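You operate a simulated robot arm through the tools that you are given. There is no shell and no other tool. Be economical: measure what you need, move in short steps, check, and stop when the job is done.

You are at the controls of a simulated robot arm. One attempt, no reset.

## Task
Seal the housing named on the orange sign in a bag.
Fine: free the brake, draw the slider out, open the mouth, lay it in, close the mouth, push the slider back, put the brake on and seal.

Only the result counts: the job must be done as asked and must still hold three seconds after the hand-in. Knocking over, shifting, dropping, spilling or breaking anything else fails it. Lids that push on must go on centred and level and be pressed home; caps that screw on are set level and turned clockwise until they are tight.

## Robot
A 6-joint arm with a two-finger gripper, on a carriage that runs on a rail from [0, -1.17] to [0, 1.17] (x, y) and turns from -2.88 to 2.915 rad about z. Base frame: it is fixed where the carriage stands at the start and does not move with it; the origin is on the floor, on the carriage's upright axis, x ahead of it, y to its left, z up; the surface under the hand at the start is at about z = 0.86. Readings come in m, rad, newtons and seconds.
Its first joint turns from -2.897 to 2.897 rad. Places, roughly: bag brake lever [0.8, -0.2, 0.9]; bag mouth switch [0.6, -0.2, 0.9]; bag slider [0.7, 0, 1]; inside of the bag tray [0.5, 0, 0.9]; seal lever [0.4, -0.2, 1]. Payload 2.54 kg.
The tool frame sits at the grasp point between the pads (the TCP): z along the fingers, y along the line on which they close. The tips reach 0.023 m beyond it. The gripper opens to 0.126 m. The gripper's body begins 0.082 m behind the TCP.
Orientation is that of the tool frame in the base frame, as a unit quaternion [x, y, z, w]. With the fingers straight down and closing along the base's y, the tool's x points along the base's -x, its y along +y and its z along -z.

## Interface
- The arm moves only by the tool jog_arm. Its argument "plan" is a list of rows, each an object of numbers (a shift or turn left out is 0, a gripper value left out holds the last): "tx", "ty", "tz": the shift along the tool's x, y, z in m; "wx", "wy", "wz": the turn, a rotation vector about the tool's x, y, z in degrees. In form: [{"tx": .., "ty": .., "tz": .., "wx": .., "wy": .., "wz": ..}, ...]. A call has 1 to 12 rows; each row shifts and turns the commanded pose from where the row before left it, along the tool's axes as they then stand. "fingers" is the closure, from 0 (fully open) to 1 (shut), set as the call begins (left out, the last holds). Each row takes 0.2 s and may step no farther than 0.05 m and 0.15 rad from the row before; otherwise, or with a gripper value out of range, the whole call is refused. Where a pose cannot be reached the arm comes as near as it can. A force on the tool above 40 N (or 10 N above the force at the start of the call, whichever is more), or a blocked arm, ends the call early, and 0.2 s more pass. The fingers move at their own pace and stop on an object; they squeeze with about 24 N. The grip force told is the motor's: it shows also when the fingers shut on nothing. Time passes only in rows, and 0.2 s behind the last, so rows that do not move let the fingers close. It gives the time, the measured TCP pose, the force on the tool (base axes), the opening and the grip force at its end, in the units of the frame above (readings bear some noise), with the torque about the TCP (base axes, N m) and any sound that the robot's microphone picked up.
- Cameras (640 x 400 px; columns grow to the right, rows downward): "scene" is now at [0.0626, 0.1843, 1.4936]; the picture's right is [-0.18, -0.98, 0.00], its down [-0.61, 0.11, -0.78] and it looks along [0.77, -0.14, -0.62] (base axes); focal length 217 px, centre (320, 200). "wrist" rides on the gripper at [0.082, 0.014, -0.122] in the tool frame; the picture's right is [-0.17, 0.99, 0.00], its down [-0.79, -0.13, -0.60] and it looks along [-0.59, -0.10, 0.80] (tool axes); focal length 243 px, centre (320, 200).
- capture(camera): a new picture of that camera. The clock stands still meanwhile.
- raise_lower(by): slides the trunk up (or, below 0, down) by that many m; the arm and the scene camera ride with it, the base frame stays. It gives what a move gives, with no picture.
- roll_base(legs): drives the robot by 1 to 6 legs, each [ahead, left, turn to the left] in m, m and rad, along the robot's own axes; the way and the turn of a leg run together, so that a leg with both is an arc; at most 1.5 m and 3.142 rad a leg. The arm and the cameras ride along, it lands a little off, and it stops where it bumps. It keeps to its track: a leg is cut to what the track allows. It gives what a move gives.
- head_to(pan, tilt): turns the head with the scene camera to pan (to the left, within 2.094 rad either way) and tilt (down, from -0.506 to 1.204), counted from straight ahead of the robot. It gives what a move gives.
- locate(camera, pixels): for up to 12 pixels [column, row] of the newest picture of that camera ("zoom" is the newest enlarged one), the place [x, y, z] in the base frame of the surface seen there, good to about 0.002 m. The clock stands still meanwhile.
- close_up(camera, box): a new picture of the part [left, top, right, bottom] of that camera's present view, enlarged. The clock stands still meanwhile.
- job_done(): hands the job in; it is judged then, once.

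Keep the steps short. Do not move on a guess: measure, check each grasp and each placing, and mend mistakes. In all there are 80 turns and 52 pictures (those below and enlarged ones count). Leave the gripper open and the arm clear of the work at the hand-in unless told otherwise, and finish with a single line.

The tools are called after "Request:" as name(argument=value, ...) on one line, values as JSON. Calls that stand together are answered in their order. jog_arm: Moves the arm, as the interface text tells. Its arguments: {"type":"object","properties":{"plan":{"type":"array","items":{"type":"object","properties":{"tx":{"type":"number"},"ty":{"type":"number"},"tz":{"type":"number"},"wx":{"type":"number"},"wy":{"type":"number"},"wz":{"type":"number"}}}},"fingers":{"type":"number"}},"required":["plan"]} The other tools are called the same way: raise_lower (by) slides the trunk up or down; roll_base (legs) drives the base; head_to (pan, tilt) turns the head that bears the scene camera; capture (camera) takes a picture; locate (camera, pixels) gives the place of the surface under pixels of a picture; close_up (camera, box) takes an enlarged picture of a part of a camera's view; job_done () hands the job in.

At the start:

```text
t: 0.0
eef_pos: [0.4765, 0.1195, 1.2731]
tcp_rot: [0.0, 1.0, 0.0, 0.001]
ft_force: [0.0, 0.0, -0.6]
moment: [0.01, 0.0, -0.02]
width: 0.1258
gripper_force: 0.0
trunk travel left (down, up): [-0.3, 0.19]
robot x, y, heading: [-0.0015, 0.0005, 0.001]
head pan, tilt: [-0.178, 0.672]
```

scene: 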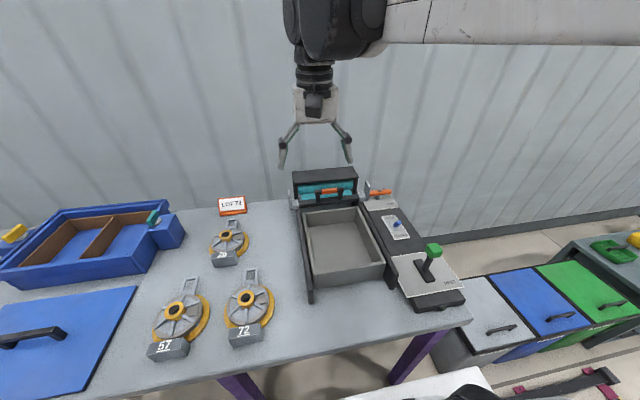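
wrist: 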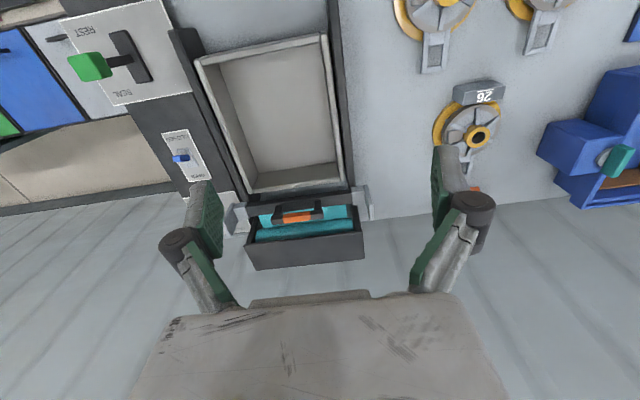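

I start by reading the orange sign at about (232,205) and the bag machine in close-up.

Request:
close_up(camera="scene", box=[130, 180, 290, 370])

Request:
close_up(camera="scene", box=[280, 160, 480, 320])

Request:
close_up(camera="scene", box=[205, 190, 260, 224])

```text
2.11 times, centred on (210, 275) of scene
```

zoom: 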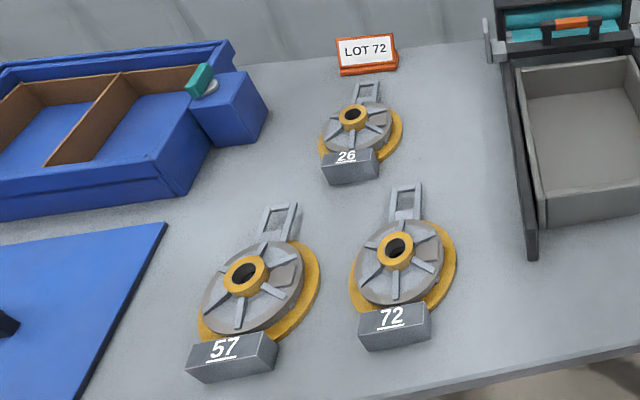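

```text
2.50 times, centred on (380, 240) of scene
```

zoom: 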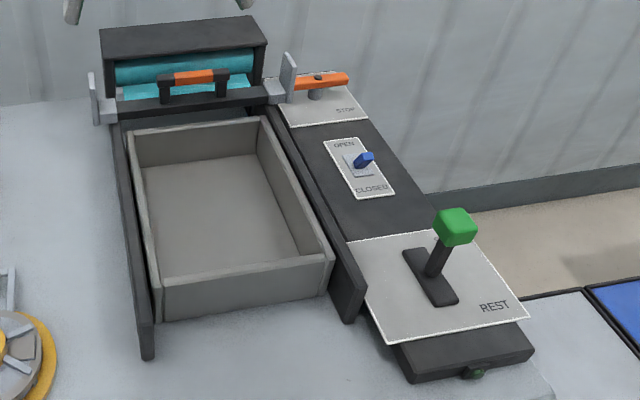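

```text
11.64 times, centred on (232, 207) of scene
```

zoom: 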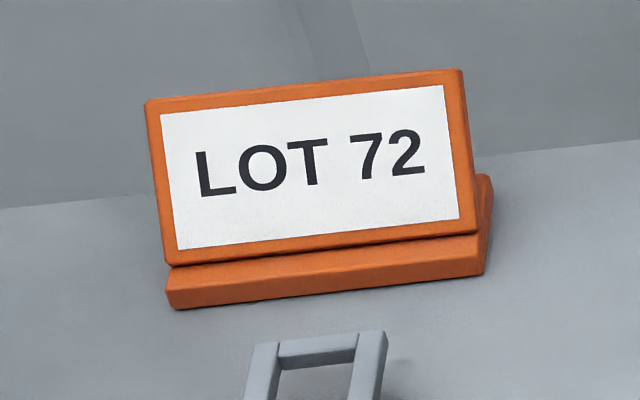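

The sign reads LOT 72, so I need the housing with plate 72, hub at about (246,299). Next I measure the key points.

Request:
locate(camera="scene", pixels=[[372, 193], [388, 192], [398, 224], [434, 250], [329, 191], [316, 194], [340, 240], [310, 215], [355, 210], [385, 268], [318, 288], [430, 270]])

Request:
locate(camera="scene", pixels=[[246, 299], [245, 293], [251, 269], [246, 283], [255, 283], [245, 334], [229, 303], [272, 300], [228, 318], [260, 288], [280, 330], [252, 276]])

Request:
close_up(camera="scene", box=[209, 255, 289, 355])

Request:
close_up(camera="wrist", box=[60, 0, 380, 280])

```text
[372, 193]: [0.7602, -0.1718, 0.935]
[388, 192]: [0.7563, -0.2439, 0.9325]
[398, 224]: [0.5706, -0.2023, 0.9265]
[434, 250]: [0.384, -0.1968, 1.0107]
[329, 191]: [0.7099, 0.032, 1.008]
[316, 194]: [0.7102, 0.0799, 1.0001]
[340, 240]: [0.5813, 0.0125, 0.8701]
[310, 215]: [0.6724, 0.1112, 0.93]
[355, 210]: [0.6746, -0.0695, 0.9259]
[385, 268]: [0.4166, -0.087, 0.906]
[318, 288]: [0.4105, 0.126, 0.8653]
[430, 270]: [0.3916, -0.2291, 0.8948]
```

```text
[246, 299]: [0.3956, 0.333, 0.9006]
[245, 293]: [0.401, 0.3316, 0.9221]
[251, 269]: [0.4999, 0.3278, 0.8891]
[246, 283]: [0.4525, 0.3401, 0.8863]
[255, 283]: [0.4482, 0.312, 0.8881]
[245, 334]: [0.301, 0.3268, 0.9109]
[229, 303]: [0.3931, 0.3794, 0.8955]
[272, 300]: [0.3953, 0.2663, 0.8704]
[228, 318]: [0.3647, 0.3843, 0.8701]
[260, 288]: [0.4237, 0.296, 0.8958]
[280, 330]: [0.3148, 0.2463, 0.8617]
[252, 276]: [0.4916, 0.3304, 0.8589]
```

```text
4.00 times, centred on (249, 305) of scene
```

zoom: 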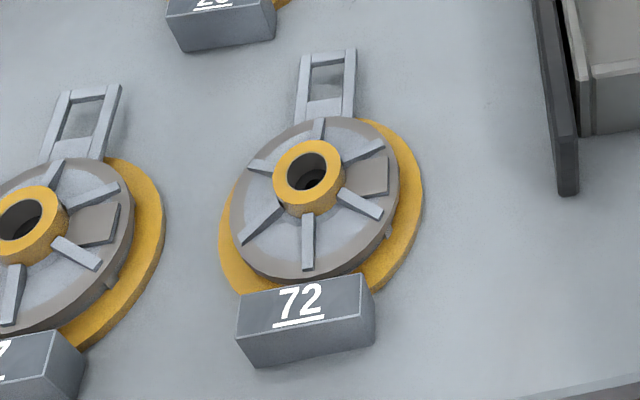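

```text
1.43 times, centred on (220, 140) of wrist
```

zoom: 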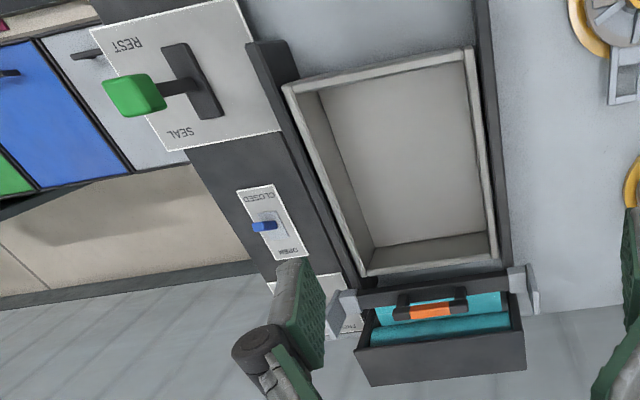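

LOT 72 is confirmed, and its plate faces the camera. Now I take a closer look at the brake lever, switch and seal lever.

Request:
close_up(camera="scene", box=[350, 175, 414, 215])

Request:
close_up(camera="scene", box=[380, 210, 476, 310])

```text
10.00 times, centred on (382, 195) of scene
```

zoom: 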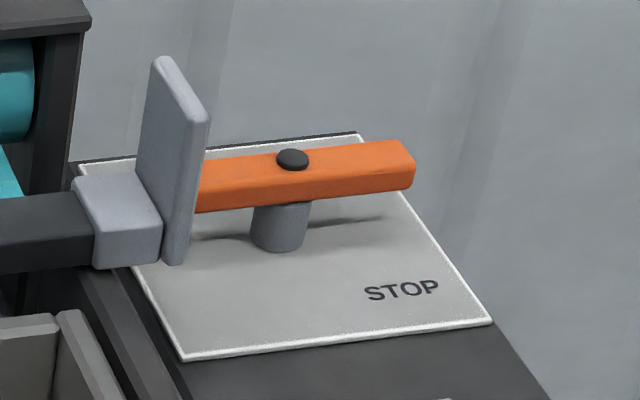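

```text
4.00 times, centred on (428, 260) of scene
```

zoom: 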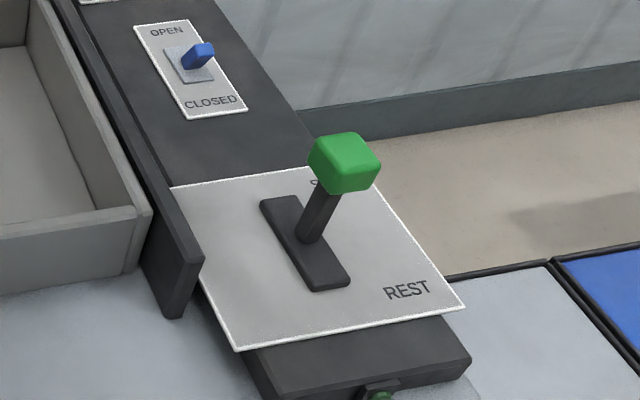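

The brake is a turning lever with a pivot near (0.757,-0.21). Its other label is hidden, so I move the wrist camera above it to read it.

Request:
jog_arm(plan=[{"tx": -0.018, "ty": -0.0388, "tz": 0.02}, {"tx": -0.018, "ty": -0.0388, "tz": 0.02}, {"tx": -0.018, "ty": -0.0388, "tz": 0.02}, {"tx": -0.018, "ty": -0.0388, "tz": 0.02}, {"tx": -0.018, "ty": -0.0388, "tz": 0.02}, {"tx": -0.018, "ty": -0.0388, "tz": 0.02}, {"tx": -0.018, "ty": -0.0388, "tz": 0.02}, {"tx": -0.018, "ty": -0.0388, "tz": 0.02}])

Request:
capture(camera="wrist")

```text
t: 1.8
eef_pos: [0.6193, -0.1911, 1.1152]
tcp_rot: [0.0, 1.0, 0.0, 0.0]
ft_force: [0.2, 0.9, 0.1]
moment: [0.02, -0.03, -0.01]
width: 0.1259
gripper_force: 0.0
trunk travel left (down, up): [-0.3, 0.19]
robot x, y, heading: [-0.0005, -0.0008, 0.002]
head pan, tilt: [-0.178, 0.672]
```

```text
42 pictures are left
```

wrist: 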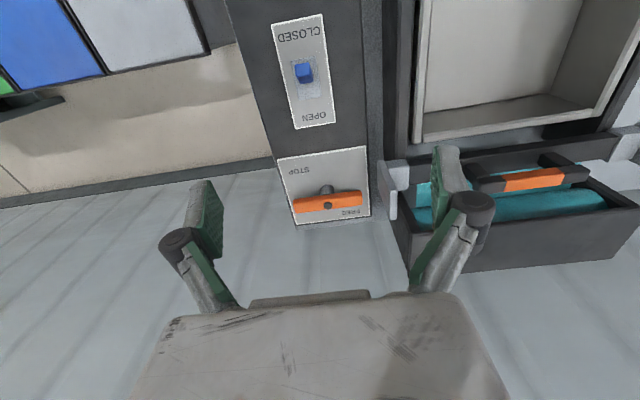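

Request:
close_up(camera="wrist", box=[270, 140, 380, 230])

Request:
locate(camera="wrist", pixels=[[297, 204], [329, 206], [360, 199], [305, 171], [348, 212], [345, 170], [304, 72], [396, 186], [530, 180], [480, 184], [580, 174], [312, 118]])

```text
4.44 times, centred on (325, 185) of wrist
```

zoom: 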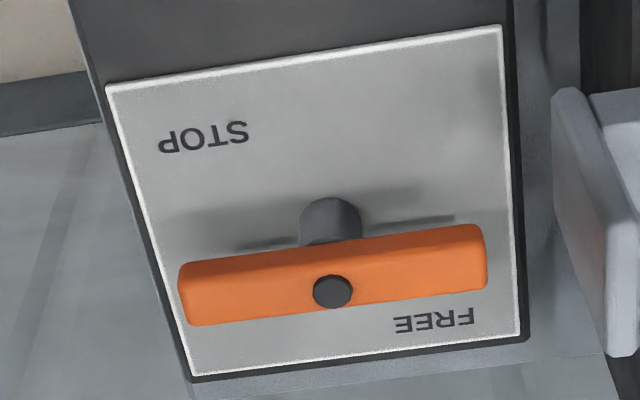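

```text
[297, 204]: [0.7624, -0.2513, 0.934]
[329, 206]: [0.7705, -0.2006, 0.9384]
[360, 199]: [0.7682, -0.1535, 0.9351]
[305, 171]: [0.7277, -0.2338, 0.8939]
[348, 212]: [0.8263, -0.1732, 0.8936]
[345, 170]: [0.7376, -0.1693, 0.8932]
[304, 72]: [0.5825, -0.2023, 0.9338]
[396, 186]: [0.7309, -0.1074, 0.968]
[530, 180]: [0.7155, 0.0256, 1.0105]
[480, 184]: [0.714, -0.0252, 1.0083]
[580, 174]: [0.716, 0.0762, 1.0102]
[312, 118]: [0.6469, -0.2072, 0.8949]
```

The label by the lever reads STOP at the near right and FREE at the far left. The bar now lies across the track, so it is on STOP, and its free end should swing counter-clockwise from -y to +x. I check the height of the roller box before moving, and turn the wrist up high.

Request:
locate(camera="scene", pixels=[[296, 172], [350, 170], [356, 178], [325, 178], [355, 188]])

Request:
jog_arm(fingers=0.5, plan=[{"wz": 8.1818}, {"wz": 8.1818}, {"wz": 8.1818}, {"wz": 8.1818}, {"wz": 8.1818}, {"wz": 8.1818}, {"wz": 8.1818}, {"wz": 8.1818}, {"wz": 8.1818}, {"wz": 8.1818}, {"wz": 8.182}])

```text
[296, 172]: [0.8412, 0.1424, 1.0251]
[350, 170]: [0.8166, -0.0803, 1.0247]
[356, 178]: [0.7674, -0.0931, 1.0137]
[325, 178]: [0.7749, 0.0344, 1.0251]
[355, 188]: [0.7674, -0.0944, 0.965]
```

```text
t: 4.2
eef_pos: [0.6217, -0.1897, 1.1117]
tcp_rot: [0.708, 0.706, 0.0, 0.001]
ft_force: [-0.3, -0.5, 0.5]
moment: [-0.02, -0.01, -0.02]
width: 0.0633
gripper_force: 0.0
trunk travel left (down, up): [-0.3, 0.19]
robot x, y, heading: [-0.0009, 0.0022, 0.001]
head pan, tilt: [-0.178, 0.672]
```

The box top is at z 1.025. I move above the pivot at (0.770,-0.201), keeping z at about 1.0 for now.

Request:
jog_arm(plan=[{"ty": 0.0495, "tx": -0.004}, {"ty": 0.0495, "tx": -0.004}, {"ty": 0.0495, "tx": -0.003}, {"tz": 0.04}, {"tz": 0.04}, {"tz": 0.03}, {}])

Request:
capture(camera="wrist")

```text
t: 5.8
eef_pos: [0.7717, -0.1998, 1.0015]
tcp_rot: [0.707, 0.707, 0.001, 0.0]
ft_force: [1.1, 0.9, -0.2]
moment: [-0.04, 0.03, 0.0]
width: 0.063
gripper_force: 0.1
trunk travel left (down, up): [-0.3, 0.19]
robot x, y, heading: [-0.0013, 0.0007, 0.003]
head pan, tilt: [-0.178, 0.672]
```

```text
40 pictures are left
```

wrist: 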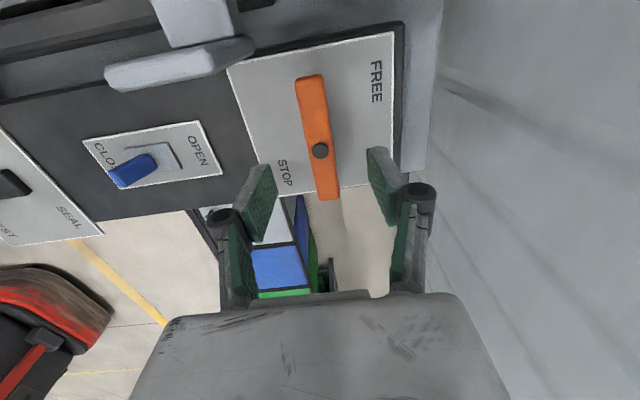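

The fingers straddle the bar. I measure its ends and the pin once more.

Request:
locate(camera="wrist", pixels=[[320, 151], [310, 80], [328, 190], [302, 110], [332, 110], [376, 82], [284, 172], [345, 130]])

```text
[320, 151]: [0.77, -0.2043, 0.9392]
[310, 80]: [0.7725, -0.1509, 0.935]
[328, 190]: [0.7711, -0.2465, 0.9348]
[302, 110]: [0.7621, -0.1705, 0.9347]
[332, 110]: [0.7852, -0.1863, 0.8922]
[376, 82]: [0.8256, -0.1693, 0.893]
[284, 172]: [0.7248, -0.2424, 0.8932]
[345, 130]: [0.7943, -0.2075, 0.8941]
```

The pivot is at about (0.771,-0.202). I descend to z 0.938, close on the bar and wait.

Request:
jog_arm(plan=[{"tz": 0.032, "tx": -0.001}, {"tz": 0.031, "tx": -0.001}, {}])

Request:
jog_arm(fingers=0.87, plan=[{}, {}, {}])

```text
t: 6.6
eef_pos: [0.7697, -0.2036, 0.9387]
tcp_rot: [0.707, 0.707, 0.0, 0.0]
ft_force: [0.7, 0.0, 0.0]
moment: [-0.01, 0.05, 0.02]
width: 0.0631
gripper_force: 0.2
trunk travel left (down, up): [-0.3, 0.19]
robot x, y, heading: [0.0025, 0.0011, 0.004]
head pan, tilt: [-0.178, 0.672]
```

```text
t: 7.4
eef_pos: [0.771, -0.2029, 0.9384]
tcp_rot: [0.707, 0.707, 0.001, 0.0]
ft_force: [12.8, -1.8, 3.8]
moment: [-0.01, -0.34, 0.01]
width: 0.0229
gripper_force: 45.3
trunk travel left (down, up): [-0.3, 0.19]
robot x, y, heading: [0.0011, 0.0002, -0.004]
head pan, tilt: [-0.178, 0.672]
```

The bar is gripped at 0.023 m wide. I shift 1 mm to ease the side load, then turn counter-clockwise in two parts.

Request:
jog_arm(plan=[{"ty": 0.001}, {"wz": -5}, {"wz": -6}, {"wz": -6}])

```text
t: 8.4
eef_pos: [0.7701, -0.203, 0.9383]
tcp_rot: [0.594, 0.805, 0.0, -0.002]
ft_force: [-23.6, 3.3, -26.9]
moment: [-0.87, 0.1, 0.0]
width: 0.0228
gripper_force: 45.2
trunk travel left (down, up): [-0.3, 0.19]
robot x, y, heading: [0.0015, -0.0039, 0.003]
head pan, tilt: [-0.178, 0.672]
```

The wrist turned 17° with no torque about z, but there is some side load. I check by picture whether the bar turned along.

Request:
capture(camera="wrist")

```text
39 pictures are left
```

wrist: 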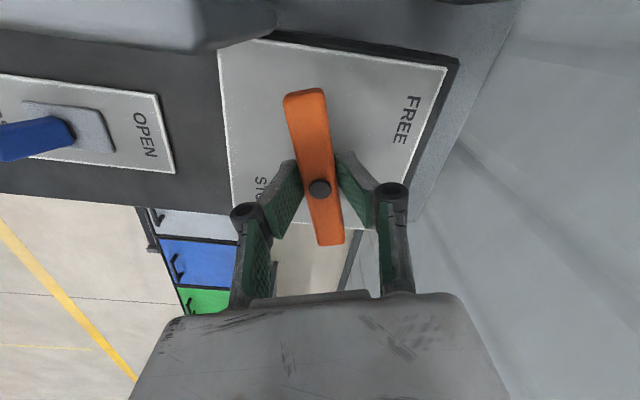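

The bar turned with the gripper. I ease the load slightly and carry on.

Request:
jog_arm(plan=[{"ty": -0.0007, "tz": 0.001}, {"wz": -7}, {"wz": -7}, {"wz": -7}, {"wz": -7}, {"wz": -7}])

```text
t: 9.8
eef_pos: [0.769, -0.204, 0.938]
tcp_rot: [0.325, 0.946, 0.0, 0.0]
ft_force: [-25.6, -1.4, -13.7]
moment: [0.39, 1.01, -0.01]
width: 0.0228
gripper_force: 45.3
trunk travel left (down, up): [-0.3, 0.19]
robot x, y, heading: [0.0007, -0.0007, -0.004]
head pan, tilt: [-0.178, 0.672]
```

52° are done. I ease the load again and make the last 38°.

Request:
jog_arm(plan=[{"tx": 0.0006, "ty": -0.0005, "tz": 0.0005}, {"wz": -7}, {"wz": -7}, {"wz": -7}, {"wz": -7}, {"wz": -6}, {"wz": -4}, {}])

```text
t: 11.6
eef_pos: [0.7703, -0.2049, 0.9398]
tcp_rot: [-0.001, 1.0, 0.0, 0.001]
ft_force: [3.9, -13.3, 20.2]
moment: [-0.32, 0.64, -0.08]
width: 0.0225
gripper_force: 44.8
trunk travel left (down, up): [-0.3, 0.19]
robot x, y, heading: [-0.0008, -0.0025, 0.002]
head pan, tilt: [-0.178, 0.672]
```

The turn is complete at 90°. I open, lift straight up, and look.

Request:
jog_arm(fingers=0.5, plan=[{}, {}, {"tz": -0.04}, {"tz": -0.05}, {"tz": -0.05}, {"tx": 0.05}, {"tx": 0.05}])

Request:
capture(camera="wrist")

```text
t: 13.2
eef_pos: [0.6709, -0.2039, 1.078]
tcp_rot: [-0.001, 1.0, 0.0, 0.0]
ft_force: [-0.7, 0.1, -0.4]
moment: [0.02, 0.01, 0.0]
width: 0.0632
gripper_force: 0.2
trunk travel left (down, up): [-0.3, 0.19]
robot x, y, heading: [0.0017, -0.0, -0.0]
head pan, tilt: [-0.178, 0.672]
```

```text
38 pictures are left
```

wrist: 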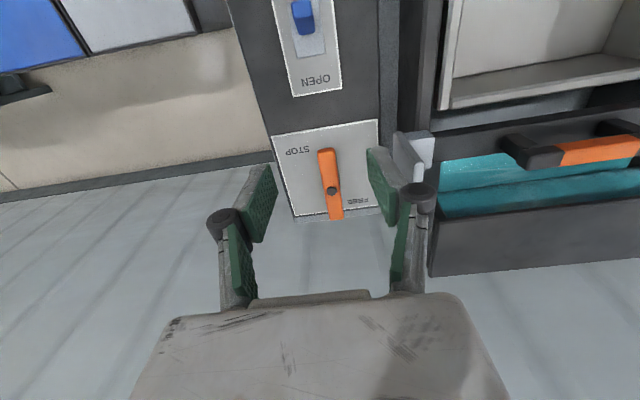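

The brake is along x, on FREE. Next is the slider handle: I move over it while turning the gripper so that it closes along x.

Request:
jog_arm(plan=[{"ty": 0.046, "tz": -0.02, "tx": -0.0082}, {"ty": 0.046, "tx": -0.0082}, {"ty": 0.046, "tx": -0.0082}, {"ty": 0.046, "tx": -0.0082}, {"ty": 0.045, "tx": -0.0082}])

Request:
jog_arm(plan=[{"wz": 8.1818}, {"wz": 8.1818}, {"wz": 8.1818}, {"wz": 8.1818}, {"wz": 8.1818}, {"wz": 8.1818}, {"wz": 8.1818}, {"wz": 8.1818}, {"wz": 8.1818}, {"wz": 8.1818}, {"wz": 8.182}, {}])

Request:
capture(camera="wrist")

Request:
capture(camera="scene")

```text
refused: row 1 steps farther than a row can; nothing moved
```

```text
t: 15.8
eef_pos: [0.6687, -0.2038, 1.0791]
tcp_rot: [0.708, 0.706, 0.0, 0.0]
ft_force: [-0.3, 0.0, -0.9]
moment: [0.05, -0.03, 0.02]
width: 0.0628
gripper_force: 0.1
trunk travel left (down, up): [-0.3, 0.19]
robot x, y, heading: [0.002, -0.0016, -0.005]
head pan, tilt: [-0.178, 0.672]
```

```text
37 pictures are left
```

wrist: 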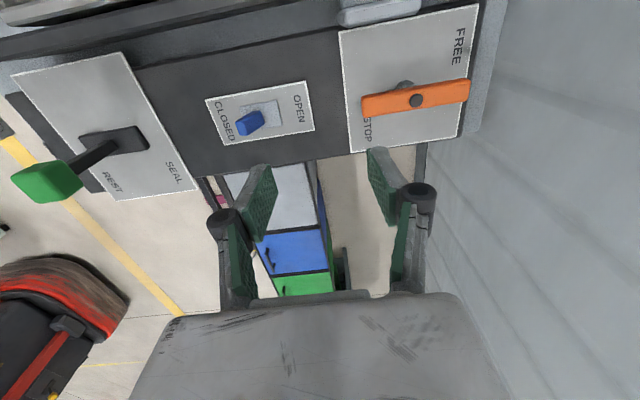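

```text
36 pictures are left
```

scene: 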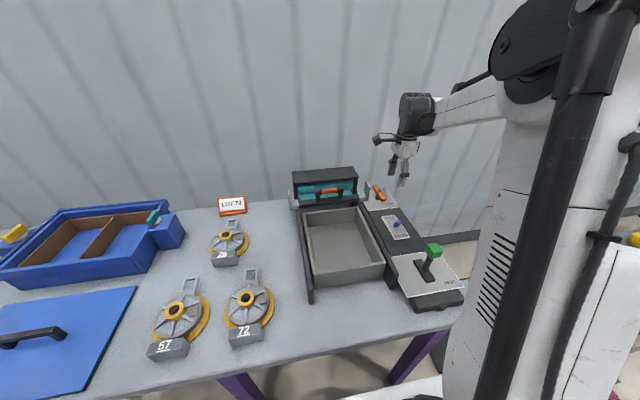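

The first row was too long, so only the turn happened. Now I shift over the handle: tool x is base +y and tool y is base +x.

Request:
jog_arm(plan=[{"tz": -0.03}, {"tx": 0.046, "ty": 0.009}, {"tx": 0.046, "ty": 0.009}, {"tx": 0.046, "ty": 0.009}, {"tx": 0.046, "ty": 0.009}, {"tx": 0.042, "ty": 0.009}, {}])

Request:
capture(camera="wrist")

```text
t: 17.4
eef_pos: [0.7162, 0.0218, 1.1075]
tcp_rot: [0.707, 0.707, 0.0, -0.001]
ft_force: [0.2, -0.2, 0.0]
moment: [-0.03, -0.03, 0.02]
width: 0.063
gripper_force: 0.1
trunk travel left (down, up): [-0.3, 0.19]
robot x, y, heading: [0.0004, 0.0038, -0.002]
head pan, tilt: [-0.178, 0.672]
```

```text
35 pictures are left
```

wrist: 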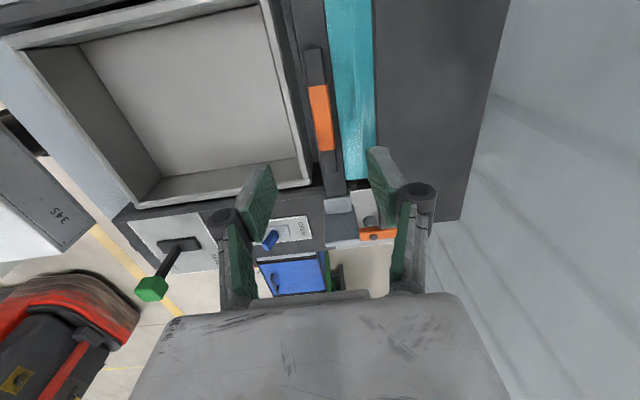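

Request:
locate(camera="wrist", pixels=[[312, 50], [318, 95], [325, 145], [328, 175], [313, 120], [328, 120], [338, 205], [355, 100], [285, 60], [305, 175], [150, 195], [30, 45]])

Request:
close_up(camera="wrist", box=[260, 20, 400, 220])

```text
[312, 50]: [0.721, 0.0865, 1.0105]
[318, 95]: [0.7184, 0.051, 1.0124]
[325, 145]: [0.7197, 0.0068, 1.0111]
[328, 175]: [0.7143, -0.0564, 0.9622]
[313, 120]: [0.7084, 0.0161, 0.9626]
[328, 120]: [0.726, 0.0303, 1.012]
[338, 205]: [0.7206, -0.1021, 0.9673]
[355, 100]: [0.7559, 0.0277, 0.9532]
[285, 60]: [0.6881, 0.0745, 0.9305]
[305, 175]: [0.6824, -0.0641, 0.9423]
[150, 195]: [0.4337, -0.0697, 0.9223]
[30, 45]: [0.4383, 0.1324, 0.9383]
```

```text
2.00 times, centred on (330, 120) of wrist
```

zoom: 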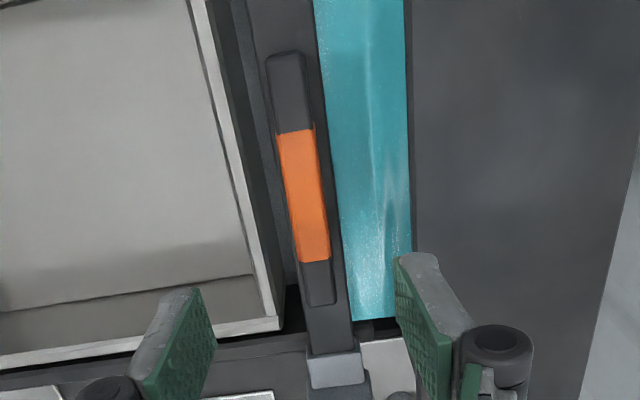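

The orange grip is centred at (0.719,0.028) with its top at z 1.012. I descend to z 1.003 and close.

Request:
jog_arm(plan=[{"tx": 0.007, "ty": 0.002, "tz": 0.02}, {"tz": 0.04}, {"tz": 0.03}, {"tz": 0.0145}, {}])

Request:
jog_arm(fingers=0.9, plan=[{}, {}, {}])

```text
t: 18.6
eef_pos: [0.7165, 0.0281, 1.0043]
tcp_rot: [0.707, 0.707, 0.0, 0.001]
ft_force: [0.1, -0.1, -0.6]
moment: [0.04, 0.01, 0.06]
width: 0.0632
gripper_force: 0.0
trunk travel left (down, up): [-0.3, 0.19]
robot x, y, heading: [-0.0016, -0.0022, 0.0]
head pan, tilt: [-0.178, 0.672]
```

```text
t: 19.4
eef_pos: [0.7159, 0.0286, 1.0043]
tcp_rot: [0.707, 0.707, 0.0, 0.0]
ft_force: [0.9, 0.1, -0.7]
moment: [0.0, 0.01, 0.0]
width: 0.0128
gripper_force: 0.6
trunk travel left (down, up): [-0.3, 0.19]
robot x, y, heading: [0.0017, 0.0009, -0.002]
head pan, tilt: [-0.178, 0.672]
```

There is no contact yet at 0.0128 m; the handle may be thinner. I close fully.

Request:
jog_arm(fingers=1.0, plan=[{}, {}])

Request:
capture(camera="wrist")

```text
t: 20.0
eef_pos: [0.7175, 0.0273, 1.0049]
tcp_rot: [0.707, 0.707, 0.001, 0.0]
ft_force: [-0.2, -0.4, -3.6]
moment: [0.03, 0.01, -0.07]
width: 0.0106
gripper_force: 37.8
trunk travel left (down, up): [-0.3, 0.19]
robot x, y, heading: [0.0009, -0.0005, 0.003]
head pan, tilt: [-0.178, 0.672]
```

```text
33 pictures are left
```

wrist: 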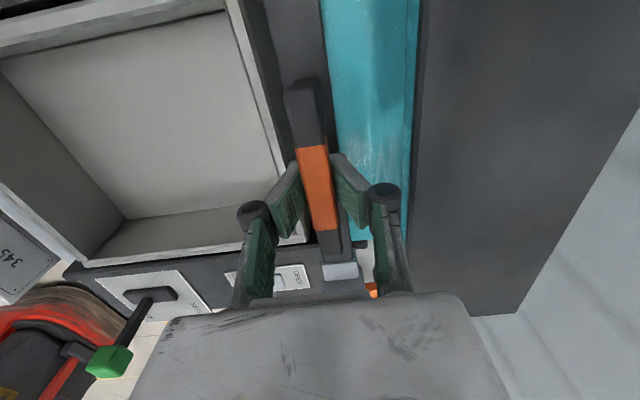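

The handle is gripped at 0.0106 m. I pull it toward -x gently.

Request:
jog_arm(plan=[{"ty": -0.01}, {"ty": -0.02}, {"ty": -0.02}])

```text
t: 20.8
eef_pos: [0.6662, 0.0282, 1.0035]
tcp_rot: [0.708, 0.706, 0.0, 0.0]
ft_force: [-1.3, -6.6, 0.6]
moment: [-0.18, 0.05, 0.29]
width: 0.0106
gripper_force: 37.6
trunk travel left (down, up): [-0.3, 0.19]
robot x, y, heading: [-0.0019, -0.0002, 0.004]
head pan, tilt: [-0.178, 0.672]
```

It slides freely. I keep drawing it toward the end.

Request:
jog_arm(plan=[{"ty": -0.025}, {"ty": -0.025}, {"ty": -0.025}, {"ty": -0.025}, {"ty": -0.025}, {"ty": -0.025}, {"ty": -0.02}])

Request:
capture(camera="scene")

```text
t: 22.4
eef_pos: [0.4951, 0.0266, 1.0028]
tcp_rot: [0.707, 0.707, 0.001, 0.001]
ft_force: [-1.5, -18.9, -3.5]
moment: [-0.23, 0.07, 0.53]
width: 0.0097
gripper_force: 37.3
trunk travel left (down, up): [-0.3, 0.19]
robot x, y, heading: [-0.0014, -0.0027, 0.002]
head pan, tilt: [-0.178, 0.672]
```

```text
32 pictures are left
```

scene: 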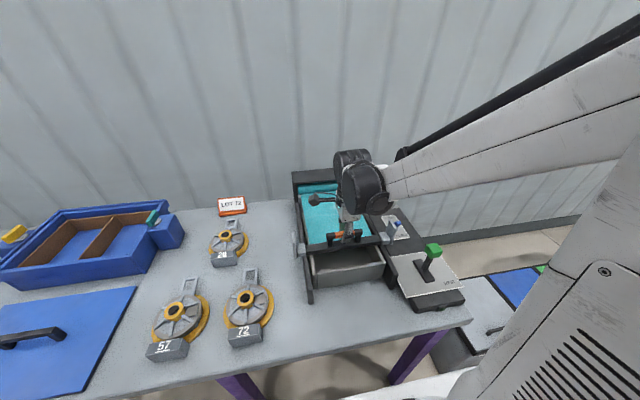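

The web follows. I ease the side load by 1 mm toward -y and continue slowly to the stop.

Request:
jog_arm(plan=[{"tx": -0.001, "ty": -0.02}, {"ty": -0.02}, {"ty": -0.02}, {"ty": -0.015}, {"ty": -0.01}, {"ty": -0.01}, {"ty": -0.01}, {"ty": -0.01}])

```text
t: 23.8
eef_pos: [0.4077, 0.0286, 1.0019]
tcp_rot: [0.707, 0.707, 0.002, 0.002]
ft_force: [9.1, 0.8, -27.2]
moment: [-0.17, -0.23, -0.59]
width: 0.0094
gripper_force: 37.3
trunk travel left (down, up): [-0.3, 0.19]
robot x, y, heading: [0.0011, -0.0003, -0.008]
head pan, tilt: [-0.178, 0.672]
stopped in row 6: the force on the tool passed its limit at 45 N (the readings are from after the stop); the commanded pose is now the measured one
```

It hit the stop at x 0.408. I open, lift and look.

Request:
jog_arm(fingers=0.5, plan=[{}, {}, {"tz": -0.03}, {"tz": -0.05}, {"tz": -0.05}, {"tz": -0.05}])

Request:
capture(camera="scene")

```text
t: 25.2
eef_pos: [0.4057, 0.0266, 1.1843]
tcp_rot: [0.707, 0.707, 0.002, 0.0]
ft_force: [0.1, -0.4, -0.3]
moment: [-0.01, 0.02, 0.02]
width: 0.0631
gripper_force: 0.0
trunk travel left (down, up): [-0.3, 0.19]
robot x, y, heading: [-0.0009, -0.0011, 0.001]
head pan, tilt: [-0.178, 0.672]
```

```text
31 pictures are left
```

scene: 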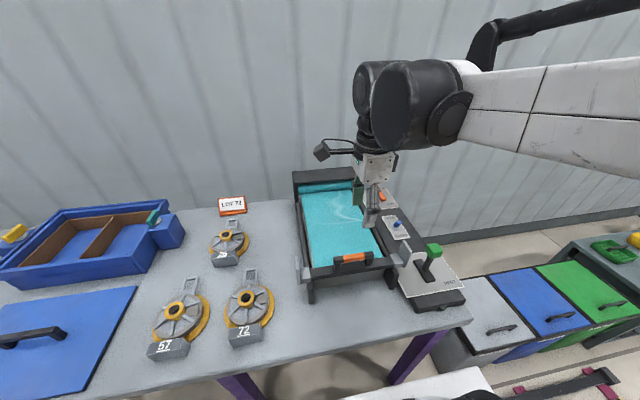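

The slider is out. Next is the mouth switch at about (0.576,-0.202): I move beside it with closed fingers to measure it.

Request:
jog_arm(fingers=1.0, plan=[{"tx": -0.0458, "ty": 0.014}, {"tx": -0.0458, "ty": 0.014}, {"tx": -0.0458, "ty": 0.014}, {"tx": -0.0458, "ty": 0.014}, {"tx": -0.0458, "ty": 0.014}, {"ty": 0.034}, {"tz": 0.045}, {"tz": 0.045}, {}])

Request:
capture(camera="wrist")

Request:
close_up(camera="wrist", box=[240, 80, 420, 220])

```text
t: 27.2
eef_pos: [0.5085, -0.1994, 1.0957]
tcp_rot: [0.707, 0.707, 0.001, 0.001]
ft_force: [-0.5, -1.2, 0.8]
moment: [0.01, 0.0, -0.02]
width: 0.0
gripper_force: 24.2
trunk travel left (down, up): [-0.3, 0.19]
robot x, y, heading: [-0.0031, -0.0022, 0.001]
head pan, tilt: [-0.178, 0.672]
```

```text
30 pictures are left
```

wrist: 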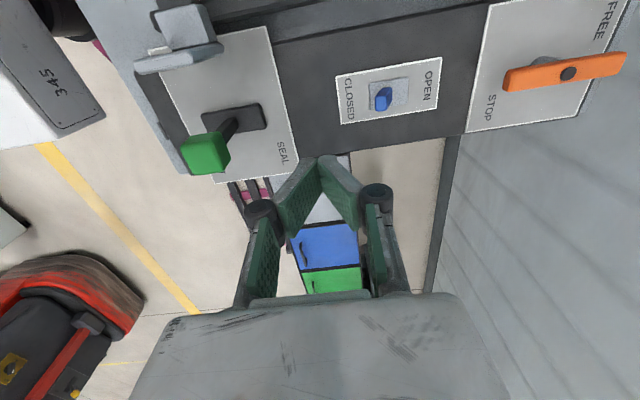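

```text
2.86 times, centred on (330, 150) of wrist
```

zoom: 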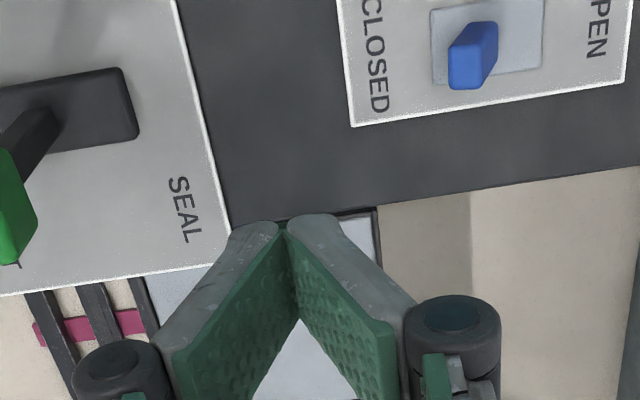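

Request:
locate(camera="wrist", pixels=[[379, 106], [386, 105], [385, 91], [381, 98], [372, 84], [406, 82], [388, 92], [208, 150], [235, 118], [205, 165], [262, 120], [210, 113]])

```text
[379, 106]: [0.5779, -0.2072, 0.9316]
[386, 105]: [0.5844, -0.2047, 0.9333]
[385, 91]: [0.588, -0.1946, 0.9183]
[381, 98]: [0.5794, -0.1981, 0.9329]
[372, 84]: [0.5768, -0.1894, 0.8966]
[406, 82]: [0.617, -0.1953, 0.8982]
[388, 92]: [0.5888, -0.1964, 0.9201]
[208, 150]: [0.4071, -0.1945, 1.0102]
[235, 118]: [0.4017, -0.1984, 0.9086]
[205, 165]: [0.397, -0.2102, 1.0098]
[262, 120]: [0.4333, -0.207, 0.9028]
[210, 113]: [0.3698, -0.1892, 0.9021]
```

The toggle tip is at (0.579,-0.2025,0.934), leaning to CLOSED. I come down at x 0.545 with the tips at 0.915, then push toward +x.

Request:
jog_arm(plan=[{"ty": 0.0365, "tx": -0.003}, {"tz": 0.05}, {"tz": 0.05}, {"tz": 0.04}, {"tz": 0.0165}, {}])

Request:
jog_arm(plan=[{"ty": 0.015}, {"ty": 0.01}, {"ty": 0.01}, {"ty": 0.008}, {"ty": 0.006}, {"ty": 0.004}, {}])

```text
t: 28.6
eef_pos: [0.5463, -0.2025, 0.9382]
tcp_rot: [0.706, 0.708, 0.002, 0.001]
ft_force: [0.5, 0.6, -0.6]
moment: [-0.04, -0.01, 0.0]
width: 0.0
gripper_force: 23.3
trunk travel left (down, up): [-0.3, 0.19]
robot x, y, heading: [0.0028, -0.003, -0.001]
head pan, tilt: [-0.178, 0.672]
```

```text
t: 29.2
eef_pos: [0.5688, -0.2038, 0.9413]
tcp_rot: [0.706, 0.708, 0.003, 0.002]
ft_force: [-7.7, 2.9, 33.8]
moment: [-0.01, -0.55, 0.03]
width: 0.0
gripper_force: 24.1
trunk travel left (down, up): [-0.3, 0.19]
robot x, y, heading: [-0.0007, -0.0004, 0.001]
head pan, tilt: [-0.178, 0.672]
stopped in row 3: the force on the tool passed its limit at 46 N (the readings are from after the stop); the commanded pose is now the measured one
```

It stopped with an upward force. I look before going on.

Request:
close_up(camera="wrist", box=[220, 60, 420, 240])

Request:
close_up(camera="scene", box=[360, 190, 440, 250])

```text
2.22 times, centred on (320, 150) of wrist
```

zoom: 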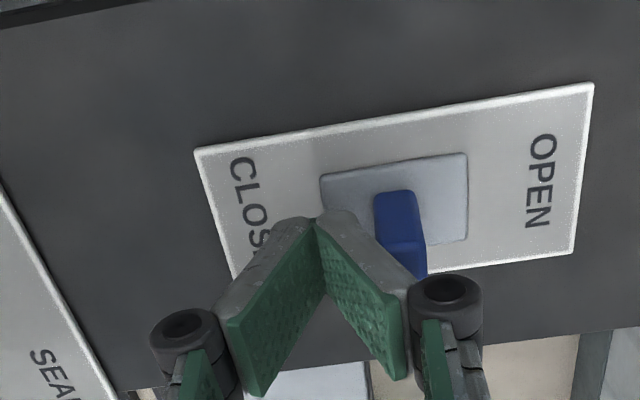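

```text
6.67 times, centred on (400, 220) of scene
```

zoom: 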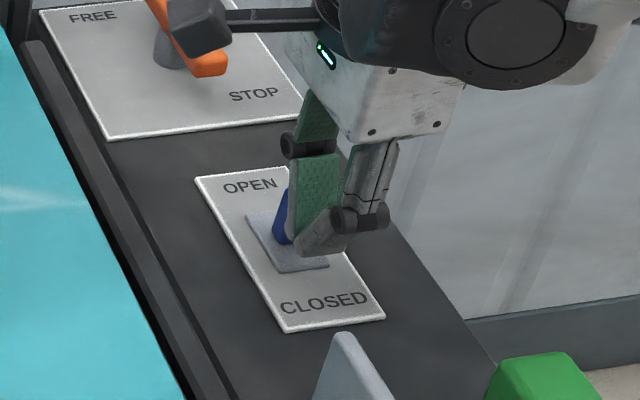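

The toggle is now about upright. I relieve the load by rising 4 mm and then push on.

Request:
jog_arm(plan=[{"tz": -0.004}, {}])

Request:
jog_arm(plan=[{"ty": 0.007}, {"ty": 0.007}, {"ty": 0.006}, {"ty": 0.006}, {"ty": 0.004}, {}])

Request:
close_up(camera="wrist", box=[220, 60, 420, 240])

```text
t: 29.8
eef_pos: [0.5724, -0.2036, 0.9423]
tcp_rot: [0.707, 0.707, 0.002, 0.001]
ft_force: [0.0, 0.6, -0.1]
moment: [0.0, -0.01, 0.02]
width: 0.0
gripper_force: 23.9
trunk travel left (down, up): [-0.3, 0.19]
robot x, y, heading: [-0.0006, -0.0058, 0.0]
head pan, tilt: [-0.178, 0.672]
```

```text
t: 30.8
eef_pos: [0.5911, -0.2033, 0.9435]
tcp_rot: [0.708, 0.706, -0.001, -0.001]
ft_force: [-12.3, 3.2, 11.9]
moment: [0.02, 0.1, 0.05]
width: 0.0001
gripper_force: 23.9
trunk travel left (down, up): [-0.3, 0.19]
robot x, y, heading: [0.0022, 0.0012, 0.002]
head pan, tilt: [-0.178, 0.672]
stopped in row 5: the force on the tool passed its limit at 50 N (the readings are from after the stop); the commanded pose is now the measured one
```

```text
2.22 times, centred on (320, 150) of wrist
```

zoom: 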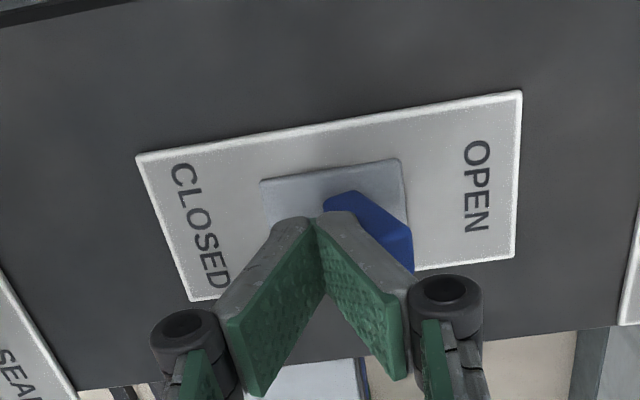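

The toggle now leans to OPEN. I lift away and check the bag.

Request:
jog_arm(plan=[{"ty": -0.005, "tz": -0.02}, {"tz": -0.045}, {"tz": -0.045}, {"tz": -0.045}, {"tz": -0.045}])

Request:
close_up(camera="scene", box=[280, 160, 480, 320])

```text
t: 32.0
eef_pos: [0.5896, -0.202, 1.1444]
tcp_rot: [0.708, 0.707, 0.0, -0.003]
ft_force: [0.7, 0.1, -0.1]
moment: [-0.01, 0.04, 0.03]
width: 0.0
gripper_force: 24.6
trunk travel left (down, up): [-0.3, 0.19]
robot x, y, heading: [-0.0031, 0.0017, -0.007]
head pan, tilt: [-0.178, 0.672]
```

```text
2.50 times, centred on (380, 240) of scene
```

zoom: 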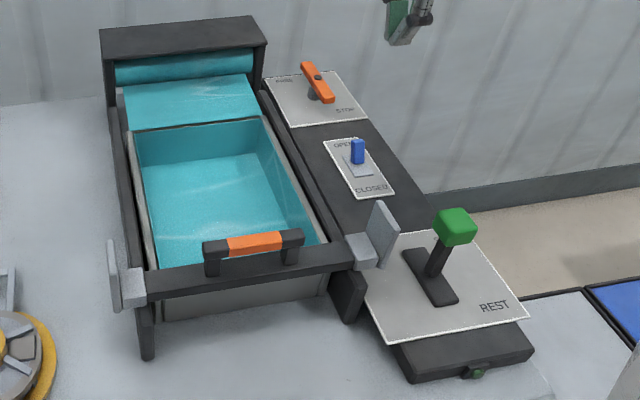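

The mouth is open and the bag lines the tray. Now I move over housing 72, open the fingers, and turn back to the home orientation.

Request:
jog_arm(plan=[{"tx": 0.0446, "ty": -0.0192}, {"tx": 0.0446, "ty": -0.0192}, {"tx": 0.0446, "ty": -0.0192}, {"tx": 0.0446, "ty": -0.0192}, {"tx": 0.0446, "ty": -0.0192}, {"tx": 0.0446, "ty": -0.0192}, {"tx": 0.0446, "ty": -0.0192}, {"tx": 0.0446, "ty": -0.0192}, {"tx": 0.0446, "ty": -0.0192}, {"tx": 0.0446, "ty": -0.0192}, {"tx": 0.0446, "ty": -0.0192}, {"tx": 0.0446, "ty": -0.0192}])

Request:
jog_arm(fingers=0.2, plan=[{"wz": -8.1818}, {"wz": -8.1818}, {"wz": -8.1818}, {"wz": -8.1818}, {"wz": -8.1818}, {"wz": -8.1818}, {"wz": -8.1818}, {"wz": -8.1818}, {"wz": -8.1818}, {"wz": -8.1818}, {"wz": -8.182}, {}])

Request:
capture(camera="wrist")

```text
t: 34.6
eef_pos: [0.3608, 0.33, 1.1472]
tcp_rot: [0.708, 0.707, -0.001, -0.003]
ft_force: [0.7, -0.1, -0.8]
moment: [-0.01, 0.0, -0.03]
width: 0.0
gripper_force: 24.0
trunk travel left (down, up): [-0.3, 0.19]
robot x, y, heading: [0.0017, -0.0012, 0.003]
head pan, tilt: [-0.178, 0.672]
```

```text
t: 37.2
eef_pos: [0.359, 0.3309, 1.1451]
tcp_rot: [-0.001, 1.0, 0.001, -0.003]
ft_force: [-0.3, -0.3, 1.1]
moment: [0.02, 0.02, 0.0]
width: 0.101
gripper_force: 0.0
trunk travel left (down, up): [-0.3, 0.19]
robot x, y, heading: [-0.0021, 0.0013, -0.003]
head pan, tilt: [-0.178, 0.672]
```

```text
24 pictures are left
```

wrist: 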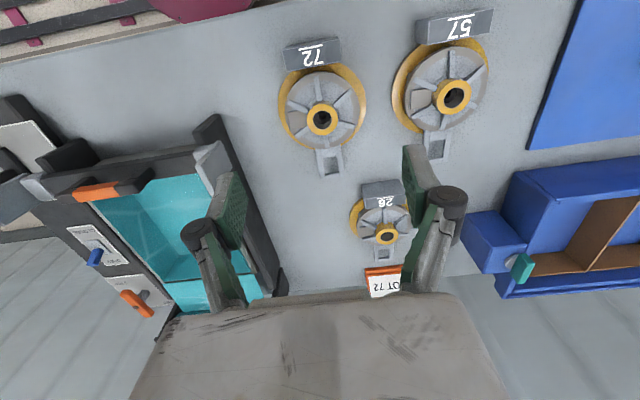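

Request:
close_up(camera="wrist", box=[260, 25, 390, 185])

Request:
locate(camera="wrist", pixels=[[323, 120], [310, 121], [337, 118], [322, 108], [324, 133], [284, 110], [364, 105], [330, 172], [310, 55], [318, 77], [327, 150], [300, 100]])

```text
2.50 times, centred on (325, 105) of wrist
```

zoom: 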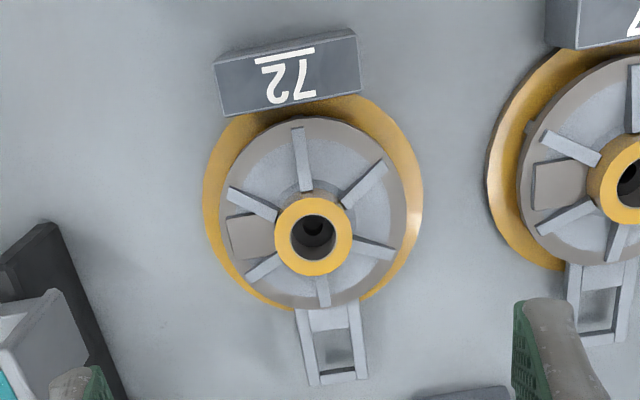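

```text
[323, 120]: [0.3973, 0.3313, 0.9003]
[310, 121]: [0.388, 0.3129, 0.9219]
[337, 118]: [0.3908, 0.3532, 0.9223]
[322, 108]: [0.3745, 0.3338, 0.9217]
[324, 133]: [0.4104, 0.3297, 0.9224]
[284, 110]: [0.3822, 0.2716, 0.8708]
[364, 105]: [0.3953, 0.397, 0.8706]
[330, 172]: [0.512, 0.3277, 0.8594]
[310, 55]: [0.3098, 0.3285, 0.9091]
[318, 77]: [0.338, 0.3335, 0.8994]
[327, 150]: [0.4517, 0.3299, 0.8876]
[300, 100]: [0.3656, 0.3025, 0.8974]
```

The hub ring is centred at (0.3915,0.3315), with its top at 0.922 and an outer diameter of about 0.045. The fingers closing along y fit between the ribs. I come down above it first.

Request:
jog_arm(fingers=0.4, plan=[{"tx": -0.0325}, {"tz": 0.045}, {"tz": 0.045}, {"tz": 0.045}, {"tz": 0.03}, {}])

Request:
capture(camera="wrist")

```text
t: 38.6
eef_pos: [0.3907, 0.3312, 0.9795]
tcp_rot: [0.001, 1.0, 0.001, -0.002]
ft_force: [0.3, 0.3, -0.4]
moment: [0.0, -0.02, 0.03]
width: 0.0757
gripper_force: 0.1
trunk travel left (down, up): [-0.3, 0.19]
robot x, y, heading: [-0.0018, -0.0027, -0.0]
head pan, tilt: [-0.178, 0.672]
```

```text
22 pictures are left
```

wrist: 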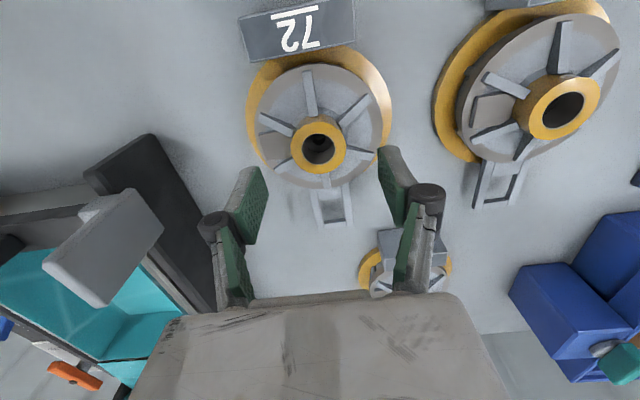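

The hub is centred between the fingers. I descend to z 0.927 and close.

Request:
jog_arm(plan=[{"tz": 0.03}, {"tz": 0.0165}, {"tz": 0.006}, {}])

Request:
jog_arm(fingers=0.75, plan=[{}, {}, {}])

```text
t: 39.6
eef_pos: [0.3908, 0.3325, 0.926]
tcp_rot: [0.001, 1.0, 0.001, -0.003]
ft_force: [0.0, -0.9, 0.2]
moment: [0.0, 0.02, -0.02]
width: 0.0756
gripper_force: 0.0
trunk travel left (down, up): [-0.3, 0.19]
robot x, y, heading: [-0.0025, 0.0006, -0.006]
head pan, tilt: [-0.178, 0.672]
```

```text
t: 40.4
eef_pos: [0.3916, 0.3307, 0.9279]
tcp_rot: [0.001, 1.0, 0.001, -0.003]
ft_force: [-0.5, -2.1, 0.3]
moment: [-0.02, 0.08, 0.03]
width: 0.0442
gripper_force: 23.9
trunk travel left (down, up): [-0.3, 0.19]
robot x, y, heading: [0.0012, -0.0006, 0.001]
head pan, tilt: [-0.178, 0.672]
```

The hub is gripped at 0.044 m. I squeeze fully and lift a little.

Request:
jog_arm(fingers=1.0, plan=[{}, {"tz": -0.01}, {"tz": -0.02}, {"tz": -0.03}, {}])

Request:
capture(camera="wrist")

```text
t: 41.6
eef_pos: [0.4011, 0.3278, 0.9864]
tcp_rot: [0.011, 1.0, 0.002, -0.003]
ft_force: [-0.3, -0.7, -3.5]
moment: [0.0, -0.08, 0.02]
width: 0.0444
gripper_force: 24.4
trunk travel left (down, up): [-0.3, 0.19]
robot x, y, heading: [0.0032, 0.0012, 0.003]
head pan, tilt: [-0.178, 0.672]
```

```text
21 pictures are left
```

wrist: 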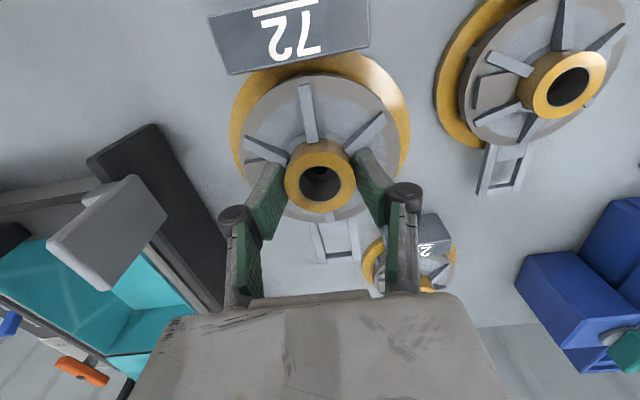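

The plate is part of housing 72 and came up with it. Now I measure the held part and the open bag's inside.

Request:
locate(camera="wrist", pixels=[[228, 72], [366, 48], [212, 18], [355, 258], [316, 260], [321, 170], [236, 120], [408, 110], [320, 208]])

Request:
close_up(camera="scene", box=[280, 180, 408, 290])

```text
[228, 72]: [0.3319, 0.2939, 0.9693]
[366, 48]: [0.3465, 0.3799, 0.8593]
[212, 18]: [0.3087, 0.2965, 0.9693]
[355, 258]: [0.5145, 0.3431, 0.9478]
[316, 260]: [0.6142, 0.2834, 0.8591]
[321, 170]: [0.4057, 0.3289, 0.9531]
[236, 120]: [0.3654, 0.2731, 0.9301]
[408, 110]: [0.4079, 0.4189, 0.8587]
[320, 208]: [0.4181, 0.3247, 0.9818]
```

```text
3.64 times, centred on (344, 235) of scene
```

zoom: 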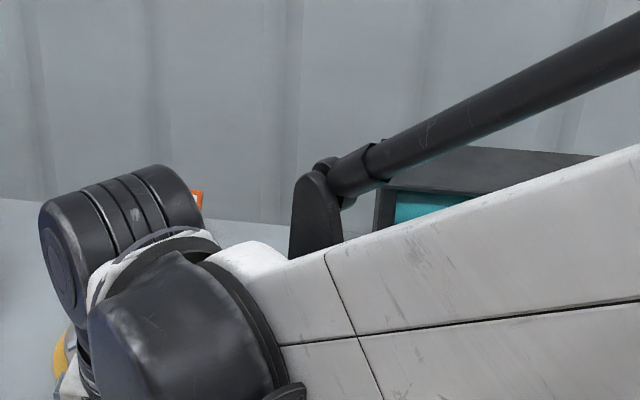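

Held part: it reaches 0.096 m behind and 0.118 m ahead of the TCP in x, and its bottom is 0.0675 m below the TCP. I lift and move halfway to the tray to see the inside of the bag.

Request:
jog_arm(plan=[{"tz": -0.04}, {"tz": -0.045}, {"tz": -0.045}, {"tz": -0.045}, {"ty": -0.045}, {"ty": -0.045}, {"ty": -0.045}, {"ty": -0.02}, {}])

Request:
capture(camera="wrist")

Request:
capture(camera="scene")

```text
t: 43.6
eef_pos: [0.3889, 0.1758, 1.1619]
tcp_rot: [0.001, 1.0, 0.001, -0.003]
ft_force: [0.3, -0.8, -4.8]
moment: [0.0, -0.04, 0.02]
width: 0.0441
gripper_force: 23.5
trunk travel left (down, up): [-0.3, 0.19]
robot x, y, heading: [-0.0013, 0.003, 0.003]
head pan, tilt: [-0.178, 0.672]
```

```text
19 pictures are left
```

wrist: 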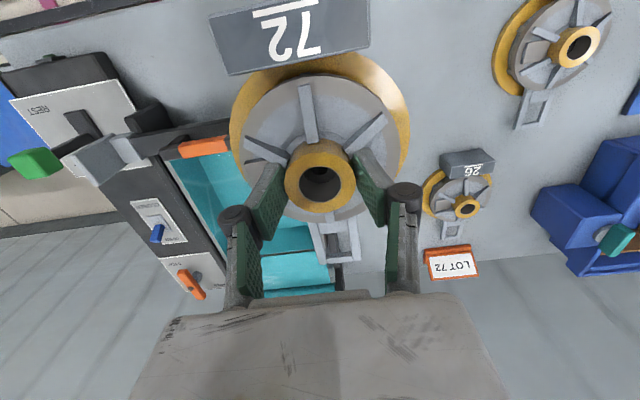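

```text
18 pictures are left
```

scene: 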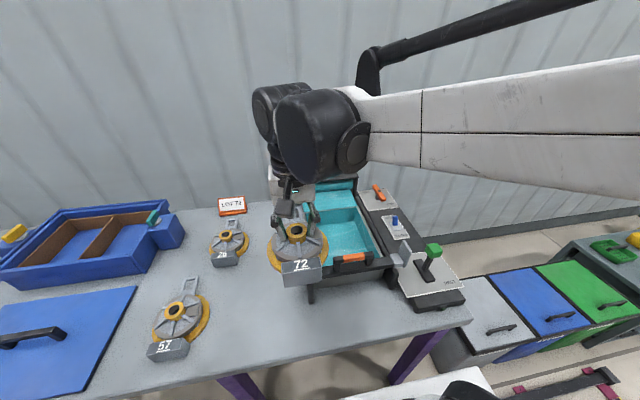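

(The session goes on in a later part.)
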